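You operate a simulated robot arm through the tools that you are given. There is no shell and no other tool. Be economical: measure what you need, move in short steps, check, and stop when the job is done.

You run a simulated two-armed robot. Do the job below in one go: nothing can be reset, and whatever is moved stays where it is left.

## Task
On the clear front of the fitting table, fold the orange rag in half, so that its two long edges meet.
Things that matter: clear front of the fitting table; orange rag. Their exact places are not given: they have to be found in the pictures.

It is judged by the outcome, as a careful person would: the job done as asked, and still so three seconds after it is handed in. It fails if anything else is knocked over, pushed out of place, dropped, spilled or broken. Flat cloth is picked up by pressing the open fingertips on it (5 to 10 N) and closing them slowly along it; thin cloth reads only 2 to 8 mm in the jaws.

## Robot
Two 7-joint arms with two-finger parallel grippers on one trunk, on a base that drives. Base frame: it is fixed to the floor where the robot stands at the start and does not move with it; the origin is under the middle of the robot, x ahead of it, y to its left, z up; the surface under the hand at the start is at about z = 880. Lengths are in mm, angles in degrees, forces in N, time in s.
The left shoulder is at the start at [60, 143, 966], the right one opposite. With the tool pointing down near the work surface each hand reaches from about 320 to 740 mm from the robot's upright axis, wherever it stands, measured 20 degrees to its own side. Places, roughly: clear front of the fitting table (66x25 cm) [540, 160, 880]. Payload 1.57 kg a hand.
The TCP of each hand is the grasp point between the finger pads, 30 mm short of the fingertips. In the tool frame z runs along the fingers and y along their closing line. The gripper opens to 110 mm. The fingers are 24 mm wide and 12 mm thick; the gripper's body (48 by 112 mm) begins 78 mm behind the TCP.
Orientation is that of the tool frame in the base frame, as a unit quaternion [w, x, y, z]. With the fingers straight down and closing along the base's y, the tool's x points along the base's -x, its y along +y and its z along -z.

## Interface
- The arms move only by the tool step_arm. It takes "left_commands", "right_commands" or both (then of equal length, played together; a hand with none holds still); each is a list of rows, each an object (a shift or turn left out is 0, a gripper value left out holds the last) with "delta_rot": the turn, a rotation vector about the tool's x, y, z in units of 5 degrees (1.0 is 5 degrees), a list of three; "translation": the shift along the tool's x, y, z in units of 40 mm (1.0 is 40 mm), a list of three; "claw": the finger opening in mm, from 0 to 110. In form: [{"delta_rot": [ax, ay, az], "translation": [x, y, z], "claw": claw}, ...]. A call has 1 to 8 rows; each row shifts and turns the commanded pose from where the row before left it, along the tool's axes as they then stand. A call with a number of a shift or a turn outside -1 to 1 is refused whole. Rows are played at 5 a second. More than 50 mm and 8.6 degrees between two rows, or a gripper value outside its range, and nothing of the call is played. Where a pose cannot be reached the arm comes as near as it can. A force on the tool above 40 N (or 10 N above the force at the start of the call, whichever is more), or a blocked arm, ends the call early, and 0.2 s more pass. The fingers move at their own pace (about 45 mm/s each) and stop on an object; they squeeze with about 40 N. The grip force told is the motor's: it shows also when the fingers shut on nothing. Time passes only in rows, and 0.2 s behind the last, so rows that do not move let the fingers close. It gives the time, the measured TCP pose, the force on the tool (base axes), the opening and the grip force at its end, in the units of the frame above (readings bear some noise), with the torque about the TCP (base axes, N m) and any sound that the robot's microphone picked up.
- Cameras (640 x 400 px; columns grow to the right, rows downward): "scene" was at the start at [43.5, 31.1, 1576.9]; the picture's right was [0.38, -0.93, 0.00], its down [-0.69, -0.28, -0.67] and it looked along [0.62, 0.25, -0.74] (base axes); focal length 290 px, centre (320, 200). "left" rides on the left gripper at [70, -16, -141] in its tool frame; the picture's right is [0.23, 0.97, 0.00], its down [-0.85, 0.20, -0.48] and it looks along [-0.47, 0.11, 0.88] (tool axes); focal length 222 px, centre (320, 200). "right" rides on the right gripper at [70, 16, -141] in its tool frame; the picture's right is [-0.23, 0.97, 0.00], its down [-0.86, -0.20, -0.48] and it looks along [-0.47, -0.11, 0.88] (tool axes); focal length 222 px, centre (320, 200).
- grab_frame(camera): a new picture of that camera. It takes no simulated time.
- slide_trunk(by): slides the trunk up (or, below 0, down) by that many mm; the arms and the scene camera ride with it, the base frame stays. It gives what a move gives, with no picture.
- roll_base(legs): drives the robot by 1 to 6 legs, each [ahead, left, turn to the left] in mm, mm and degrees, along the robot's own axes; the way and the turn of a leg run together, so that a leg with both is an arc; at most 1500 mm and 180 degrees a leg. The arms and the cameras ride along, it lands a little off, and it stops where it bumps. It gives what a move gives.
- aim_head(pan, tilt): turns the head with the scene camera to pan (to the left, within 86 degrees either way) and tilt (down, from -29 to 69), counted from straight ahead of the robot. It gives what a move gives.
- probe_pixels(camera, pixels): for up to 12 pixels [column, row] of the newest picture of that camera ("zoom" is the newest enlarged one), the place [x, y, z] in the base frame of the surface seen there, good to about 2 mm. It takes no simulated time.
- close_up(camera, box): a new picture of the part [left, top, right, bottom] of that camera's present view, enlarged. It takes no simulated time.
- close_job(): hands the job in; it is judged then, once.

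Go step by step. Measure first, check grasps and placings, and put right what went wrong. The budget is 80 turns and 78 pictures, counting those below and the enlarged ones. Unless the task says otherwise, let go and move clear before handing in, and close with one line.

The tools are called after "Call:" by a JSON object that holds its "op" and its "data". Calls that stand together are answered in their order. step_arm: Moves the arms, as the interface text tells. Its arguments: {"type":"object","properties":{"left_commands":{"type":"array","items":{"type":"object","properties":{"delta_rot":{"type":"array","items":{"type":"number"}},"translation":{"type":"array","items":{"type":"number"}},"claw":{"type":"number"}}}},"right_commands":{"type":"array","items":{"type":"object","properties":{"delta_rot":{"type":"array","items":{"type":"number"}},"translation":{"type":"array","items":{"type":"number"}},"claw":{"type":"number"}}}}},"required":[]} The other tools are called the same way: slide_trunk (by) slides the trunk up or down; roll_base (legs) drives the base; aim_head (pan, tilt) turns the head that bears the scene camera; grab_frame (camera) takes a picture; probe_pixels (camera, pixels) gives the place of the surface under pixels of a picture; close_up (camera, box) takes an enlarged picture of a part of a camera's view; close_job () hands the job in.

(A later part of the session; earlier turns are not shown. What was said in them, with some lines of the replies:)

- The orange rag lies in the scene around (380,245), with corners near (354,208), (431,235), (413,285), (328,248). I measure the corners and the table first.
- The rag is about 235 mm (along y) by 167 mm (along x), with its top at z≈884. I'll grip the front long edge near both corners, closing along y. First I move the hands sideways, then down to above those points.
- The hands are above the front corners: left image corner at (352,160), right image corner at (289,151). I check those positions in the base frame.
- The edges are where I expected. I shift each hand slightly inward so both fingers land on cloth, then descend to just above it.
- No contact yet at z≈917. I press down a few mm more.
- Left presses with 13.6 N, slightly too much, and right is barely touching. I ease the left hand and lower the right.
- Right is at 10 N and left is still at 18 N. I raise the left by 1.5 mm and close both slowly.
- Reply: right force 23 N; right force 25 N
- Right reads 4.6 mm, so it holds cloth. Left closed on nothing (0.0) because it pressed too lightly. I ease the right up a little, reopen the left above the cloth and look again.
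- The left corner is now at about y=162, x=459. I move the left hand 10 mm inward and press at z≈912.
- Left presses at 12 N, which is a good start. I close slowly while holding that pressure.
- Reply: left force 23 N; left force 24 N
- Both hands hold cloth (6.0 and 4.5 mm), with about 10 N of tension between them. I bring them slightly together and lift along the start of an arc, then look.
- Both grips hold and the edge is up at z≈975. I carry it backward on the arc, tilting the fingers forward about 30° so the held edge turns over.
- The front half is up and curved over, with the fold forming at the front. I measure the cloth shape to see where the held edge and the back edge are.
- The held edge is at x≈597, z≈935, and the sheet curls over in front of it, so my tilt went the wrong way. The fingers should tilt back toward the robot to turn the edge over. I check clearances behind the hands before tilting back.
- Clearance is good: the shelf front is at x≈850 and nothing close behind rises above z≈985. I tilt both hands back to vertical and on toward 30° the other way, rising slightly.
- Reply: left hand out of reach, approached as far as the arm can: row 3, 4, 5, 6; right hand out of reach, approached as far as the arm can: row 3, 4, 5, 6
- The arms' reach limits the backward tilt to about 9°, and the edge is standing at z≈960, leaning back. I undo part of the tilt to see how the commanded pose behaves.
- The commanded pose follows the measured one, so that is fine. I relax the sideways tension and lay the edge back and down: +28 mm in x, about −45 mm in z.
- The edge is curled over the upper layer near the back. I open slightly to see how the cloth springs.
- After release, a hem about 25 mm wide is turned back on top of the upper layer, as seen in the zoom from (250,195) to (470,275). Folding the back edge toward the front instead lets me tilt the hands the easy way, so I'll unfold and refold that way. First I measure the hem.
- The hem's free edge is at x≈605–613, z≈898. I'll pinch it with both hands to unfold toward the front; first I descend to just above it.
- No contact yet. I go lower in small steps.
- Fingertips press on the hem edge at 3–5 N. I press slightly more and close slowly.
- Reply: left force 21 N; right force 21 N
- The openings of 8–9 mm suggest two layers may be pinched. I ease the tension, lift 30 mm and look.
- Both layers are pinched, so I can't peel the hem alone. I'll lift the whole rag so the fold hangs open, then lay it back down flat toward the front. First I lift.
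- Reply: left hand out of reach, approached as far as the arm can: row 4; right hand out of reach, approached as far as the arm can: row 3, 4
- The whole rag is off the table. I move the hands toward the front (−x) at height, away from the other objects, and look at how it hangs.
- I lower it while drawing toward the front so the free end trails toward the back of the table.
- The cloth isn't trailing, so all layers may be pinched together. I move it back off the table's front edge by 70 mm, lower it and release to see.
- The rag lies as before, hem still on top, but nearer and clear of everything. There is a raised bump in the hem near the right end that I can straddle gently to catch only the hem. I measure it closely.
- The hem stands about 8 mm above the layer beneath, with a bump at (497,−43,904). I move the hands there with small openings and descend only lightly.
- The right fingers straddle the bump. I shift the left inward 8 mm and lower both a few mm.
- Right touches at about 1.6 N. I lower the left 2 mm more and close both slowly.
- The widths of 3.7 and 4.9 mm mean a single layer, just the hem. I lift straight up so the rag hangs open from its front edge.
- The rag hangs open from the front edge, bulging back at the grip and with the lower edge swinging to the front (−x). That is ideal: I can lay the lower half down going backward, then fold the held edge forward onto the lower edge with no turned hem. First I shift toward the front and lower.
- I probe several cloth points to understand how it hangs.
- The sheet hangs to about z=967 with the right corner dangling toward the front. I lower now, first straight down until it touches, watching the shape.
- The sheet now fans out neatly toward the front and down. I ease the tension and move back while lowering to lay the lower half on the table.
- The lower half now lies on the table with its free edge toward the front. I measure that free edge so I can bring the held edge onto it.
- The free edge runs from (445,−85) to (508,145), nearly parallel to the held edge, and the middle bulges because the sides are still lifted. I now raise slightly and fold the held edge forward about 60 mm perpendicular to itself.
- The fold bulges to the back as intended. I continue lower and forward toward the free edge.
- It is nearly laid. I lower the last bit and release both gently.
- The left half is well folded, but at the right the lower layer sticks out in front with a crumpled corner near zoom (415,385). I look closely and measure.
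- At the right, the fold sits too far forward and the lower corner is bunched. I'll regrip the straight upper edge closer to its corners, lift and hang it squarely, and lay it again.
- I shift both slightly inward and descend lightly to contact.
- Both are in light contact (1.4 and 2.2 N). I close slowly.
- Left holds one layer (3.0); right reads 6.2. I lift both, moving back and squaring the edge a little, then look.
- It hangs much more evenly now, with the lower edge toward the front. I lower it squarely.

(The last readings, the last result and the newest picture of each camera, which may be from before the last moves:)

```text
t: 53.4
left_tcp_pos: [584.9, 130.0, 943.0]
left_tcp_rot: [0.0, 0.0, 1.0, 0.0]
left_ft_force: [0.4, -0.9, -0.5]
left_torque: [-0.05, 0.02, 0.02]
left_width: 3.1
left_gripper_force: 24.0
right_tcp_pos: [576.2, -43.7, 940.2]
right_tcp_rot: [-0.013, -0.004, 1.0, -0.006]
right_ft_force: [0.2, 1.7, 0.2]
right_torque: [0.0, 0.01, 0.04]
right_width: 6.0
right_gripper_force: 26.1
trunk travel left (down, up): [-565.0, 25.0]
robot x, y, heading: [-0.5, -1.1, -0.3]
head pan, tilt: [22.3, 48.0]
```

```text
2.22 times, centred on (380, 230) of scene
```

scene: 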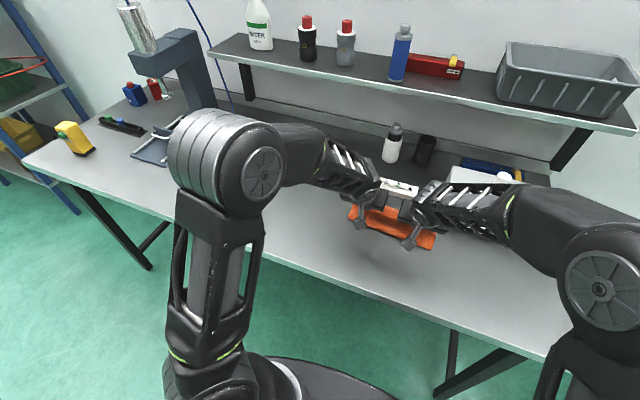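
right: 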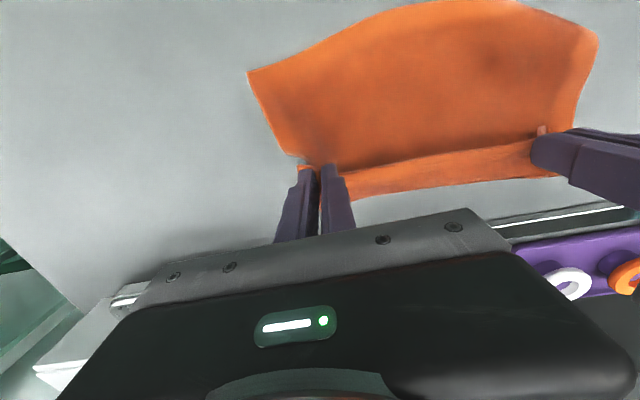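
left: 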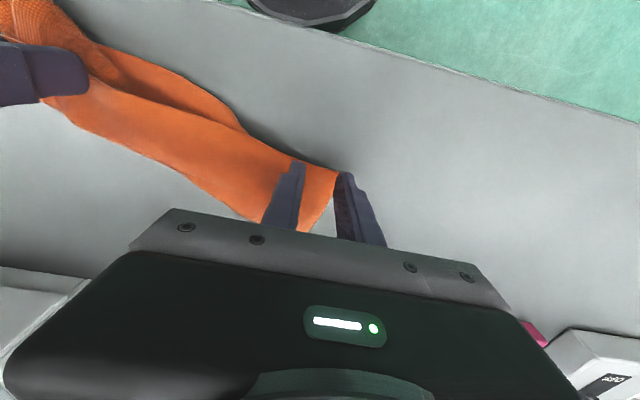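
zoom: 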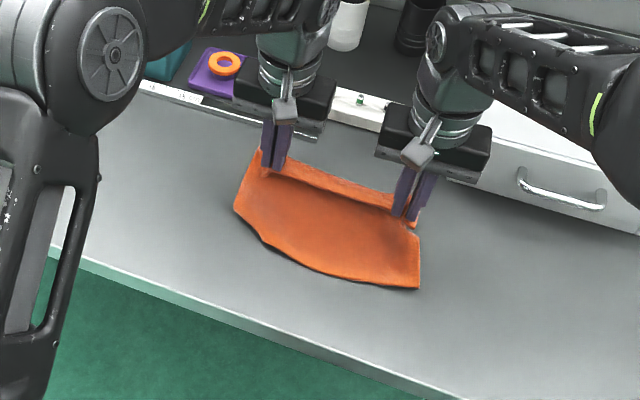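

The lower part is laid squarely now. I measure the free edge and its corners.

Call:
{"op": "probe_pixels", "data": {"camera": "zoom", "pixels": [[418, 287], [375, 284], [330, 270], [285, 250], [258, 232], [237, 209], [250, 180], [416, 250], [320, 200], [340, 190]]}}

Call:
{"op": "probe_pixels", "data": {"camera": "right", "pixels": [[252, 73], [596, 38], [292, 152], [575, 120], [440, 160], [440, 185]]}}

```text
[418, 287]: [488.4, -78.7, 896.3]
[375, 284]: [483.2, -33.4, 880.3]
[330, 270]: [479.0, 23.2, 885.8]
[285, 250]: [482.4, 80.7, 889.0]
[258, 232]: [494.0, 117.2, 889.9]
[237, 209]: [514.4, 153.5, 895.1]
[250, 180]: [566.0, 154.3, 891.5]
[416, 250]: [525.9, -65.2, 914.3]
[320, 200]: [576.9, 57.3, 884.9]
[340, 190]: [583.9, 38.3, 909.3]
```

```text
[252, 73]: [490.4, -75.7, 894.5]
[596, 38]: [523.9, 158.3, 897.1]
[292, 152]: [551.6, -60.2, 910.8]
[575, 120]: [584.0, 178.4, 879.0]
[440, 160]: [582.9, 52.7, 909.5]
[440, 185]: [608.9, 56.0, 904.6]
```

Free-edge corners are at about (489,−77) and (518,156). I'll carry the held edge on a proper arc (up to z≈985, then forward and down) so it doesn't push the lower layer.

Call:
{"op": "step_arm", "data": {"left_commands": [{"translation": [-0.15, 0, -0.55]}, {"translation": [-0.1, 0, -0.5]}, {"translation": [0.75, -0.03, 0.15]}, {"translation": [0.62, -0.03, 0.4]}, {"translation": [0.38, 0, 0.4]}, {"translation": [0.2, 0, 0.35]}, {}], "right_commands": [{"translation": [0, 0, -0.57]}, {"translation": [0.07, 0, -0.55]}, {"translation": [0.75, -0.03, 0.15]}, {"translation": [0.62, -0.03, 0.4]}, {"translation": [0.38, 0, 0.4]}, {"translation": [0.2, 0, 0.35]}, {}]}}

Call:
{"op": "close_up", "data": {"camera": "scene", "box": [280, 140, 480, 320]}}

Call:
{"op": "grab_frame", "data": {"camera": "right"}}

```text
t: 55.0
left_tcp_pos: [517.2, 128.2, 937.4]
left_tcp_rot: [-0.001, 0.0, 1.0, -0.001]
left_ft_force: [-0.5, -2.4, 0.1]
left_torque: [-0.06, 0.01, -0.01]
left_width: 3.0
left_gripper_force: 24.1
right_tcp_pos: [494.6, -47.0, 935.9]
right_tcp_rot: [-0.012, -0.002, 1.0, -0.006]
right_ft_force: [0.5, 1.8, -0.2]
right_torque: [0.04, -0.02, -0.01]
right_width: 5.9
right_gripper_force: 25.8
trunk travel left (down, up): [-565.0, 25.0]
robot x, y, heading: [-0.9, -0.7, -0.1]
head pan, tilt: [22.3, 48.0]
```

```text
2.22 times, centred on (380, 230) of scene
```

zoom: 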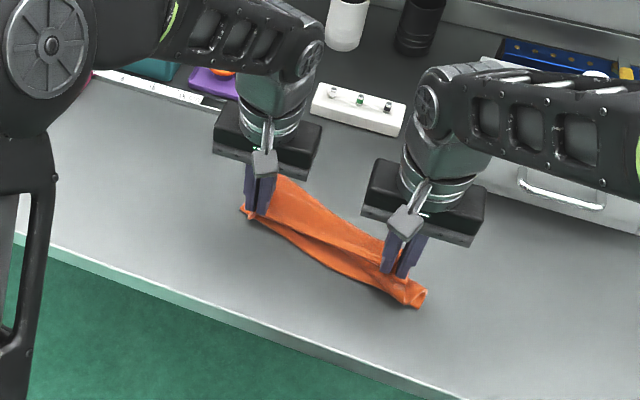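

```text
14 pictures are left
```

right: 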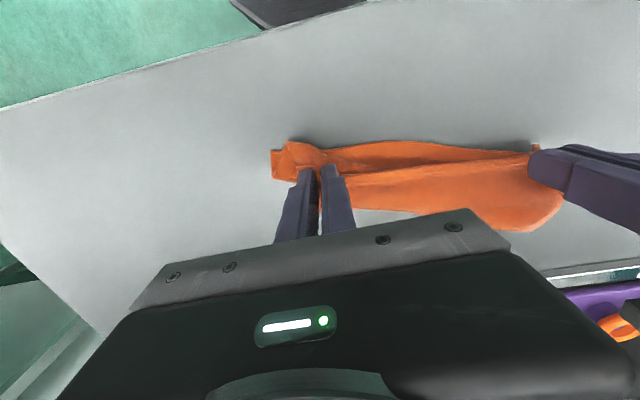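

The held edge now sits just above the free edge. I bring it down with a slight forward move, release and withdraw upward.

Call:
{"op": "step_arm", "data": {"left_commands": [{"translation": [0.12, 0, 0.2]}, {"translation": [0.1, 0, 0.15]}, {"claw": 14}, {}, {"translation": [0, 0, -0.4]}, {"translation": [0, 0, -1]}, {"translation": [-0.2, 0.9, -0.6]}, {"translation": [0, 0.9, -0.4]}], "right_commands": [{"translation": [0.12, 0, 0.2]}, {"translation": [0.1, 0, 0.15]}, {"claw": 14}, {}, {"translation": [0, 0, -0.4]}, {"translation": [0, 0, -1]}, {"translation": [-0.2, -0.9, -0.6]}, {"translation": [0, -0.9, -0.4]}]}}

Call:
{"op": "close_up", "data": {"camera": "scene", "box": [320, 180, 440, 280]}}

Call:
{"op": "close_up", "data": {"camera": "right", "box": [280, 60, 640, 240]}}

```text
t: 56.8
left_tcp_pos: [514.0, 201.3, 1017.9]
left_tcp_rot: [0.0, 0.0, 1.0, 0.0]
left_ft_force: [-1.2, 0.4, 0.4]
left_torque: [0.0, -0.02, 0.02]
left_width: 13.8
left_gripper_force: 0.0
right_tcp_pos: [492.8, -115.8, 1019.5]
right_tcp_rot: [-0.012, -0.003, 1.0, -0.006]
right_ft_force: [-1.3, -0.5, -0.4]
right_torque: [0.01, 0.03, 0.0]
right_width: 14.0
right_gripper_force: 0.1
trunk travel left (down, up): [-565.0, 25.0]
robot x, y, heading: [-3.3, -2.0, -0.0]
head pan, tilt: [22.3, 48.0]
```

```text
4.00 times, centred on (380, 230) of scene
```

zoom: 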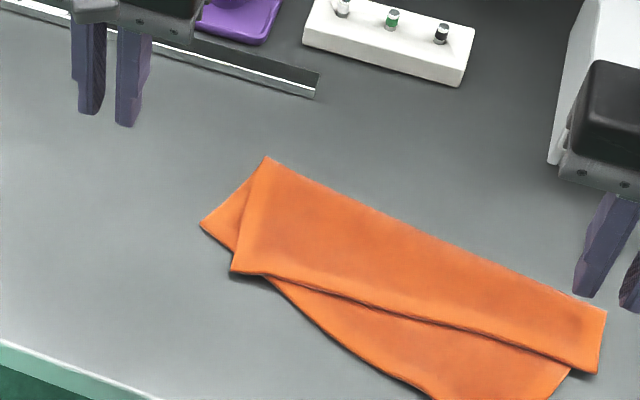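

```text
1.78 times, centred on (460, 150) of right
```

zoom: 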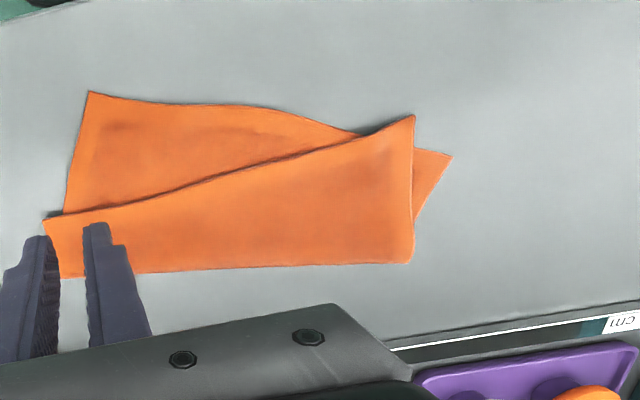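

Now it's a flat, clean fold, but skewed: at the right the lower edge protrudes, and at the left its corner peeks out. I measure the corners to correct it.

Call:
{"op": "probe_pixels", "data": {"camera": "zoom", "pixels": [[90, 95], [65, 212], [46, 220], [63, 276], [410, 262], [411, 118], [449, 157], [418, 215], [240, 170], [230, 106], [300, 118], [240, 235]]}}

```text
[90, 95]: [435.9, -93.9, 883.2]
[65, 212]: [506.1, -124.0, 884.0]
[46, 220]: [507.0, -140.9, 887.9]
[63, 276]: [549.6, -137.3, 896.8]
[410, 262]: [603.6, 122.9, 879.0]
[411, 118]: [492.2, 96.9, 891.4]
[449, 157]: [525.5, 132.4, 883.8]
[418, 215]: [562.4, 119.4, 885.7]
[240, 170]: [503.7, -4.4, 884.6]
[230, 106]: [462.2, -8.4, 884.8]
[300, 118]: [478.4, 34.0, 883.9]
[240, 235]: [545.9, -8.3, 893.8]
```

The upper edge's corners must move: right by (−71,+47) and left by (+33,+35) mm. I position both hands over the upper corners.

Call:
{"op": "step_arm", "data": {"left_commands": [{"translation": [0.1, -0.82, 0], "claw": 26}, {"translation": [0.1, -0.82, 0]}, {"translation": [0.1, -0.82, 0]}, {"translation": [0.08, -0.8, 0]}, {"translation": [0, 0, 0.9]}, {"translation": [0, 0, 0.9]}, {"translation": [0, 0, 0.5]}, {}], "right_commands": [{"translation": [-0.1, 0, 0], "claw": 26}, {"translation": [-0.1, 0, 0]}, {"translation": [-0.1, 0, 0]}, {"translation": [-0.1, 0, 0]}, {"translation": [0, 0, 0.9]}, {"translation": [0, 0, 0.9]}, {"translation": [0, 0, 0.5]}, {}]}}

Call:
{"op": "grab_frame", "data": {"camera": "left"}}

Call:
{"op": "grab_frame", "data": {"camera": "right"}}

```text
t: 58.6
left_tcp_pos: [502.7, 70.7, 925.1]
left_tcp_rot: [0.001, 0.0, 1.0, 0.0]
left_ft_force: [-0.2, 0.4, 0.1]
left_torque: [0.03, 0.03, 0.04]
left_width: 26.1
left_gripper_force: 0.1
right_tcp_pos: [511.7, -118.3, 925.6]
right_tcp_rot: [-0.013, -0.003, 1.0, -0.007]
right_ft_force: [-0.4, -0.2, 1.0]
right_torque: [-0.01, -0.02, -0.02]
right_width: 25.9
right_gripper_force: 0.1
trunk travel left (down, up): [-565.0, 25.0]
robot x, y, heading: [2.0, 1.0, 0.1]
head pan, tilt: [22.3, 48.0]
```

```text
11 pictures are left
```

left: 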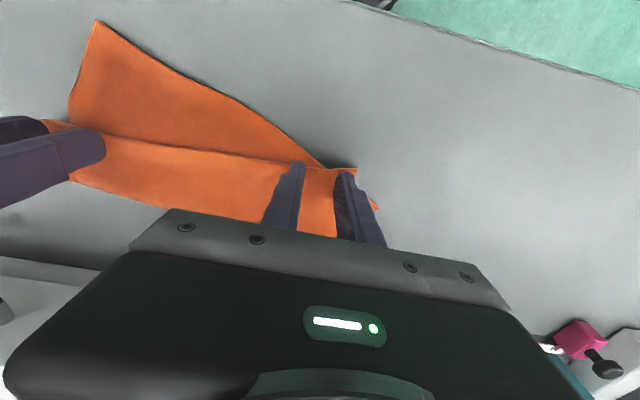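

```text
10 pictures are left
```

right: 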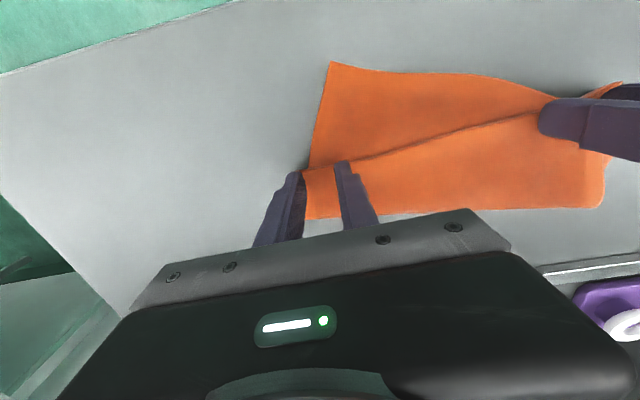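

Both hands are over the upper edge corners, left corner at (355,170) and right at (304,172). I descend lightly.

Call:
{"op": "step_arm", "data": {"left_commands": [{"translation": [0, 0, 0.08]}, {"translation": [0, 0, 0.08]}, {"translation": [0, 0, 0.03]}, {}], "right_commands": [{"translation": [0, 0.15, 0.08]}, {"translation": [0, 0, 0.08]}, {"translation": [0, 0, 0.03]}, {}]}}

```text
t: 59.6
left_tcp_pos: [501.4, 70.0, 919.1]
left_tcp_rot: [0.0, 0.0, 1.0, 0.0]
left_ft_force: [0.3, 0.4, 1.0]
left_torque: [-0.02, 0.01, -0.01]
left_width: 25.8
left_gripper_force: 0.1
right_tcp_pos: [511.6, -113.2, 919.1]
right_tcp_rot: [-0.013, -0.003, 1.0, -0.006]
right_ft_force: [0.6, 0.6, 0.4]
right_torque: [0.01, -0.01, -0.02]
right_width: 25.6
right_gripper_force: 0.1
trunk travel left (down, up): [-565.0, 25.0]
robot x, y, heading: [-0.9, 1.2, 0.1]
head pan, tilt: [22.3, 48.0]
```

Contact is just beginning. I lower about 2 mm more and close slowly.

Call:
{"op": "step_arm", "data": {"left_commands": [{"translation": [0, 0, 0.05]}, {"claw": 21}, {"claw": 17}, {"claw": 12}, {"claw": 8}, {"claw": 4}, {"claw": 0}, {}], "right_commands": [{"translation": [0, 0, 0.06]}, {"claw": 21}, {"claw": 17}, {"claw": 12}, {"claw": 8}, {"claw": 4}, {"claw": 0}, {}]}}

```text
t: 61.4
left_tcp_pos: [501.2, 70.3, 915.9]
left_tcp_rot: [0.001, 0.0, 1.0, -0.001]
left_ft_force: [-0.1, -7.6, 5.6]
left_torque: [-0.19, -0.03, -0.08]
left_width: 3.9
left_gripper_force: 24.7
right_tcp_pos: [511.5, -112.2, 917.3]
right_tcp_rot: [-0.011, -0.003, 1.0, -0.007]
right_ft_force: [0.3, 6.9, 5.1]
right_torque: [0.24, -0.01, 0.08]
right_width: 3.4
right_gripper_force: 24.1
trunk travel left (down, up): [-565.0, 25.0]
robot x, y, heading: [-2.7, -2.0, -0.1]
head pan, tilt: [22.3, 48.0]
```

Both hold a single layer (3.9 and 3.4 mm). I lift about 50 mm, then carry the corners to their targets while turning both hands 25° with the edge.

Call:
{"op": "step_arm", "data": {"left_commands": [{"translation": [0, -0.05, -0.5]}, {"translation": [0, 0, -0.8]}, {"translation": [-0.093, 0.164, 0], "delta_rot": [0, 0, 1]}, {"translation": [-0.078, 0.172, 0], "delta_rot": [0, 0, 1]}, {"translation": [-0.063, 0.178, 0], "delta_rot": [0, 0, 1]}, {"translation": [-0.047, 0.183, 0], "delta_rot": [0, 0, 1]}, {"translation": [-0.031, 0.186, 0], "delta_rot": [0, 0, 1]}, {}], "right_commands": [{"translation": [0, 0.05, -0.5]}, {"translation": [0, 0, -0.8]}, {"translation": [0.3, 0.207, 0], "delta_rot": [0, 0, 1]}, {"translation": [0.316, 0.18, 0], "delta_rot": [0, 0, 1]}, {"translation": [0.33, 0.152, 0], "delta_rot": [0, 0, 1]}, {"translation": [0.343, 0.123, 0], "delta_rot": [0, 0, 1]}, {"translation": [0.352, 0.092, 0], "delta_rot": [0, 0, 1]}, {}]}}

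Call:
{"op": "close_up", "data": {"camera": "scene", "box": [300, 160, 460, 300]}}

Call:
{"op": "probe_pixels", "data": {"camera": "zoom", "pixels": [[160, 200], [200, 260], [250, 310], [300, 340], [350, 370], [400, 390]]}}

```text
t: 63.2
left_tcp_pos: [520.0, 100.5, 967.8]
left_tcp_rot: [0.0, 0.218, 0.976, 0.0]
left_ft_force: [-3.2, -7.5, 0.1]
left_torque: [-0.28, 0.07, -0.02]
left_width: 3.4
left_gripper_force: 24.7
right_tcp_pos: [453.0, -68.9, 969.5]
right_tcp_rot: [-0.011, 0.215, 0.977, -0.008]
right_ft_force: [3.2, 8.8, 0.3]
right_torque: [0.29, -0.13, 0.1]
right_width: 3.5
right_gripper_force: 24.2
trunk travel left (down, up): [-565.0, 25.0]
robot x, y, heading: [-1.2, 3.9, 0.2]
head pan, tilt: [22.3, 48.0]
```

```text
2.86 times, centred on (380, 230) of scene
```

zoom: 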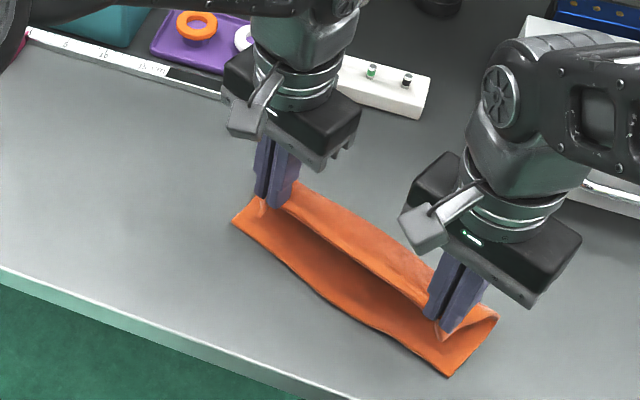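

```text
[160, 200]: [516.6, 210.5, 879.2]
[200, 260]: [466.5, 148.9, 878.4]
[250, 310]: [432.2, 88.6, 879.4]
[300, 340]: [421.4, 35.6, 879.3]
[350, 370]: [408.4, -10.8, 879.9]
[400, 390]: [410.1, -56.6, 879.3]
```

The fold looks excellent now: the upper edge stands parallel above the lower edge. I check the lower edge's corners against the grips.

Call:
{"op": "probe_pixels", "data": {"camera": "zoom", "pixels": [[235, 220], [265, 245], [300, 277], [340, 308], [380, 330], [420, 357], [448, 373], [495, 320]]}}

```text
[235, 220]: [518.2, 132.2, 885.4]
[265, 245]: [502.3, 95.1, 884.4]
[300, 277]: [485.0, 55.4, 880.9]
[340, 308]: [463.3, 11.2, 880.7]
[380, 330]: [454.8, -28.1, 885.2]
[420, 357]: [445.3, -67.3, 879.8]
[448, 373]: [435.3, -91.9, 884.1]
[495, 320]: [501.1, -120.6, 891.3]
```

The lower edge runs (518,132) to (435,−92), and the held edge is within about 7 mm of lying over it. I lower onto it with a small forward correction, let it settle, then release.

Call:
{"op": "step_arm", "data": {"left_commands": [{"translation": [0.06, -0.03, 0.4]}, {"translation": [0.06, -0.05, 0.45]}, {"translation": [0.05, -0.03, 0.38]}, {}, {"claw": 12}, {}, {"translation": [0, 0, -0.3]}, {"translation": [0, 0, -0.8]}], "right_commands": [{"translation": [0.03, 0.01, 0.4]}, {"translation": [0.03, 0.01, 0.45]}, {"translation": [0.03, 0, 0.4]}, {}, {"claw": 12}, {}, {"translation": [0, 0, -0.3]}, {"translation": [0, 0, -0.8]}]}}

Call:
{"op": "step_arm", "data": {"left_commands": [{"translation": [-0.2, 0.9, -0.5]}, {"translation": [-0.2, 0.9, -0.5]}, {"translation": [0, 0.9, -0.3]}, {}], "right_commands": [{"translation": [-0.2, -0.9, -0.5]}, {"translation": [-0.2, -0.9, -0.5]}, {"translation": [0, -0.9, -0.3]}, {}]}}

Call:
{"op": "close_up", "data": {"camera": "scene", "box": [320, 180, 440, 280]}}

```text
t: 65.0
left_tcp_pos: [512.9, 99.5, 961.1]
left_tcp_rot: [0.002, 0.216, 0.976, 0.0]
left_ft_force: [-0.8, -0.1, -0.8]
left_torque: [-0.02, -0.02, -0.01]
left_width: 11.9
left_gripper_force: 0.1
right_tcp_pos: [448.1, -65.8, 962.7]
right_tcp_rot: [-0.011, 0.214, 0.977, -0.009]
right_ft_force: [-0.1, -0.1, 0.1]
right_torque: [-0.01, -0.01, 0.0]
right_width: 12.2
right_gripper_force: 0.0
trunk travel left (down, up): [-565.0, 25.0]
robot x, y, heading: [0.5, -1.7, 0.1]
head pan, tilt: [22.3, 48.0]
```

```text
t: 66.0
left_tcp_pos: [570.5, 189.3, 1014.2]
left_tcp_rot: [0.0, 0.217, 0.976, 0.0]
left_ft_force: [0.0, 0.0, 0.3]
left_torque: [0.0, 0.03, 0.0]
left_width: 12.1
left_gripper_force: 0.0
right_tcp_pos: [419.0, -169.6, 1014.8]
right_tcp_rot: [-0.012, 0.214, 0.977, -0.009]
right_ft_force: [0.5, 0.7, 0.1]
right_torque: [0.02, 0.01, 0.0]
right_width: 11.8
right_gripper_force: 0.0
trunk travel left (down, up): [-565.0, 25.0]
robot x, y, heading: [0.5, 2.2, -0.3]
head pan, tilt: [22.3, 48.0]
```

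```text
4.00 times, centred on (380, 230) of scene
```

zoom: 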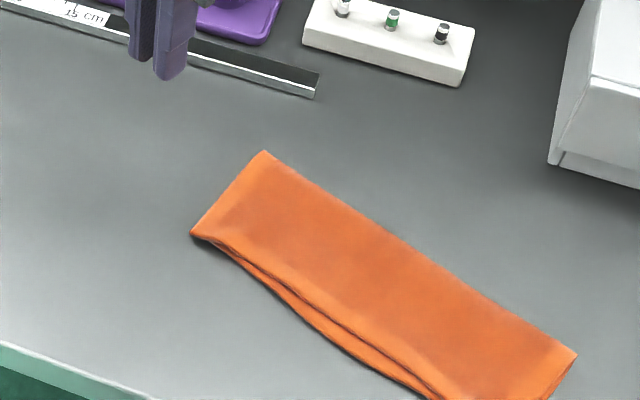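

The rag is now cleanly folded, with the ends matching and only a slim strip of the lower edge visible in the middle. I measure that gap.

Call:
{"op": "close_up", "data": {"camera": "scene", "box": [350, 200, 440, 300]}}

Call:
{"op": "grab_frame", "data": {"camera": "scene"}}

```text
4.00 times, centred on (395, 250) of scene
```

zoom: 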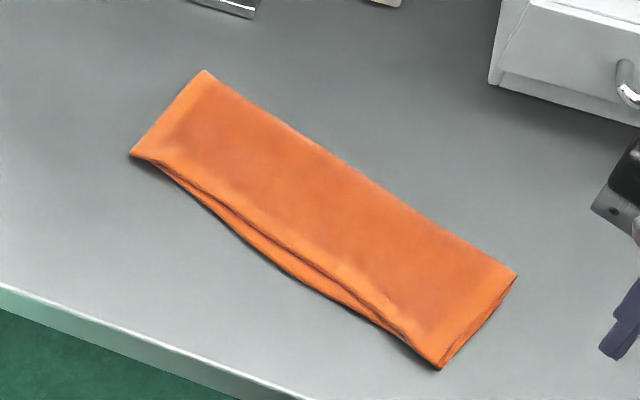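

```text
6 pictures are left
```

scene: 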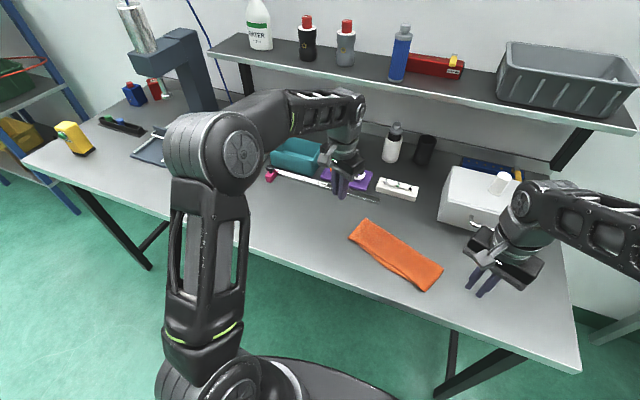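

The rag's corners coincide, the long edges meet along the front to within a few mm, nothing else has moved and both hands are clear, so I hand it in.

Call:
{"op": "close_job", "data": {}}

```text
The job is handed in.
```

The orange rag is folded in half on the clear front of the fitting table. Its two long edges meet at the corners, and by eye about 7 mm of the lower edge shows in the middle. Nothing else was disturbed.
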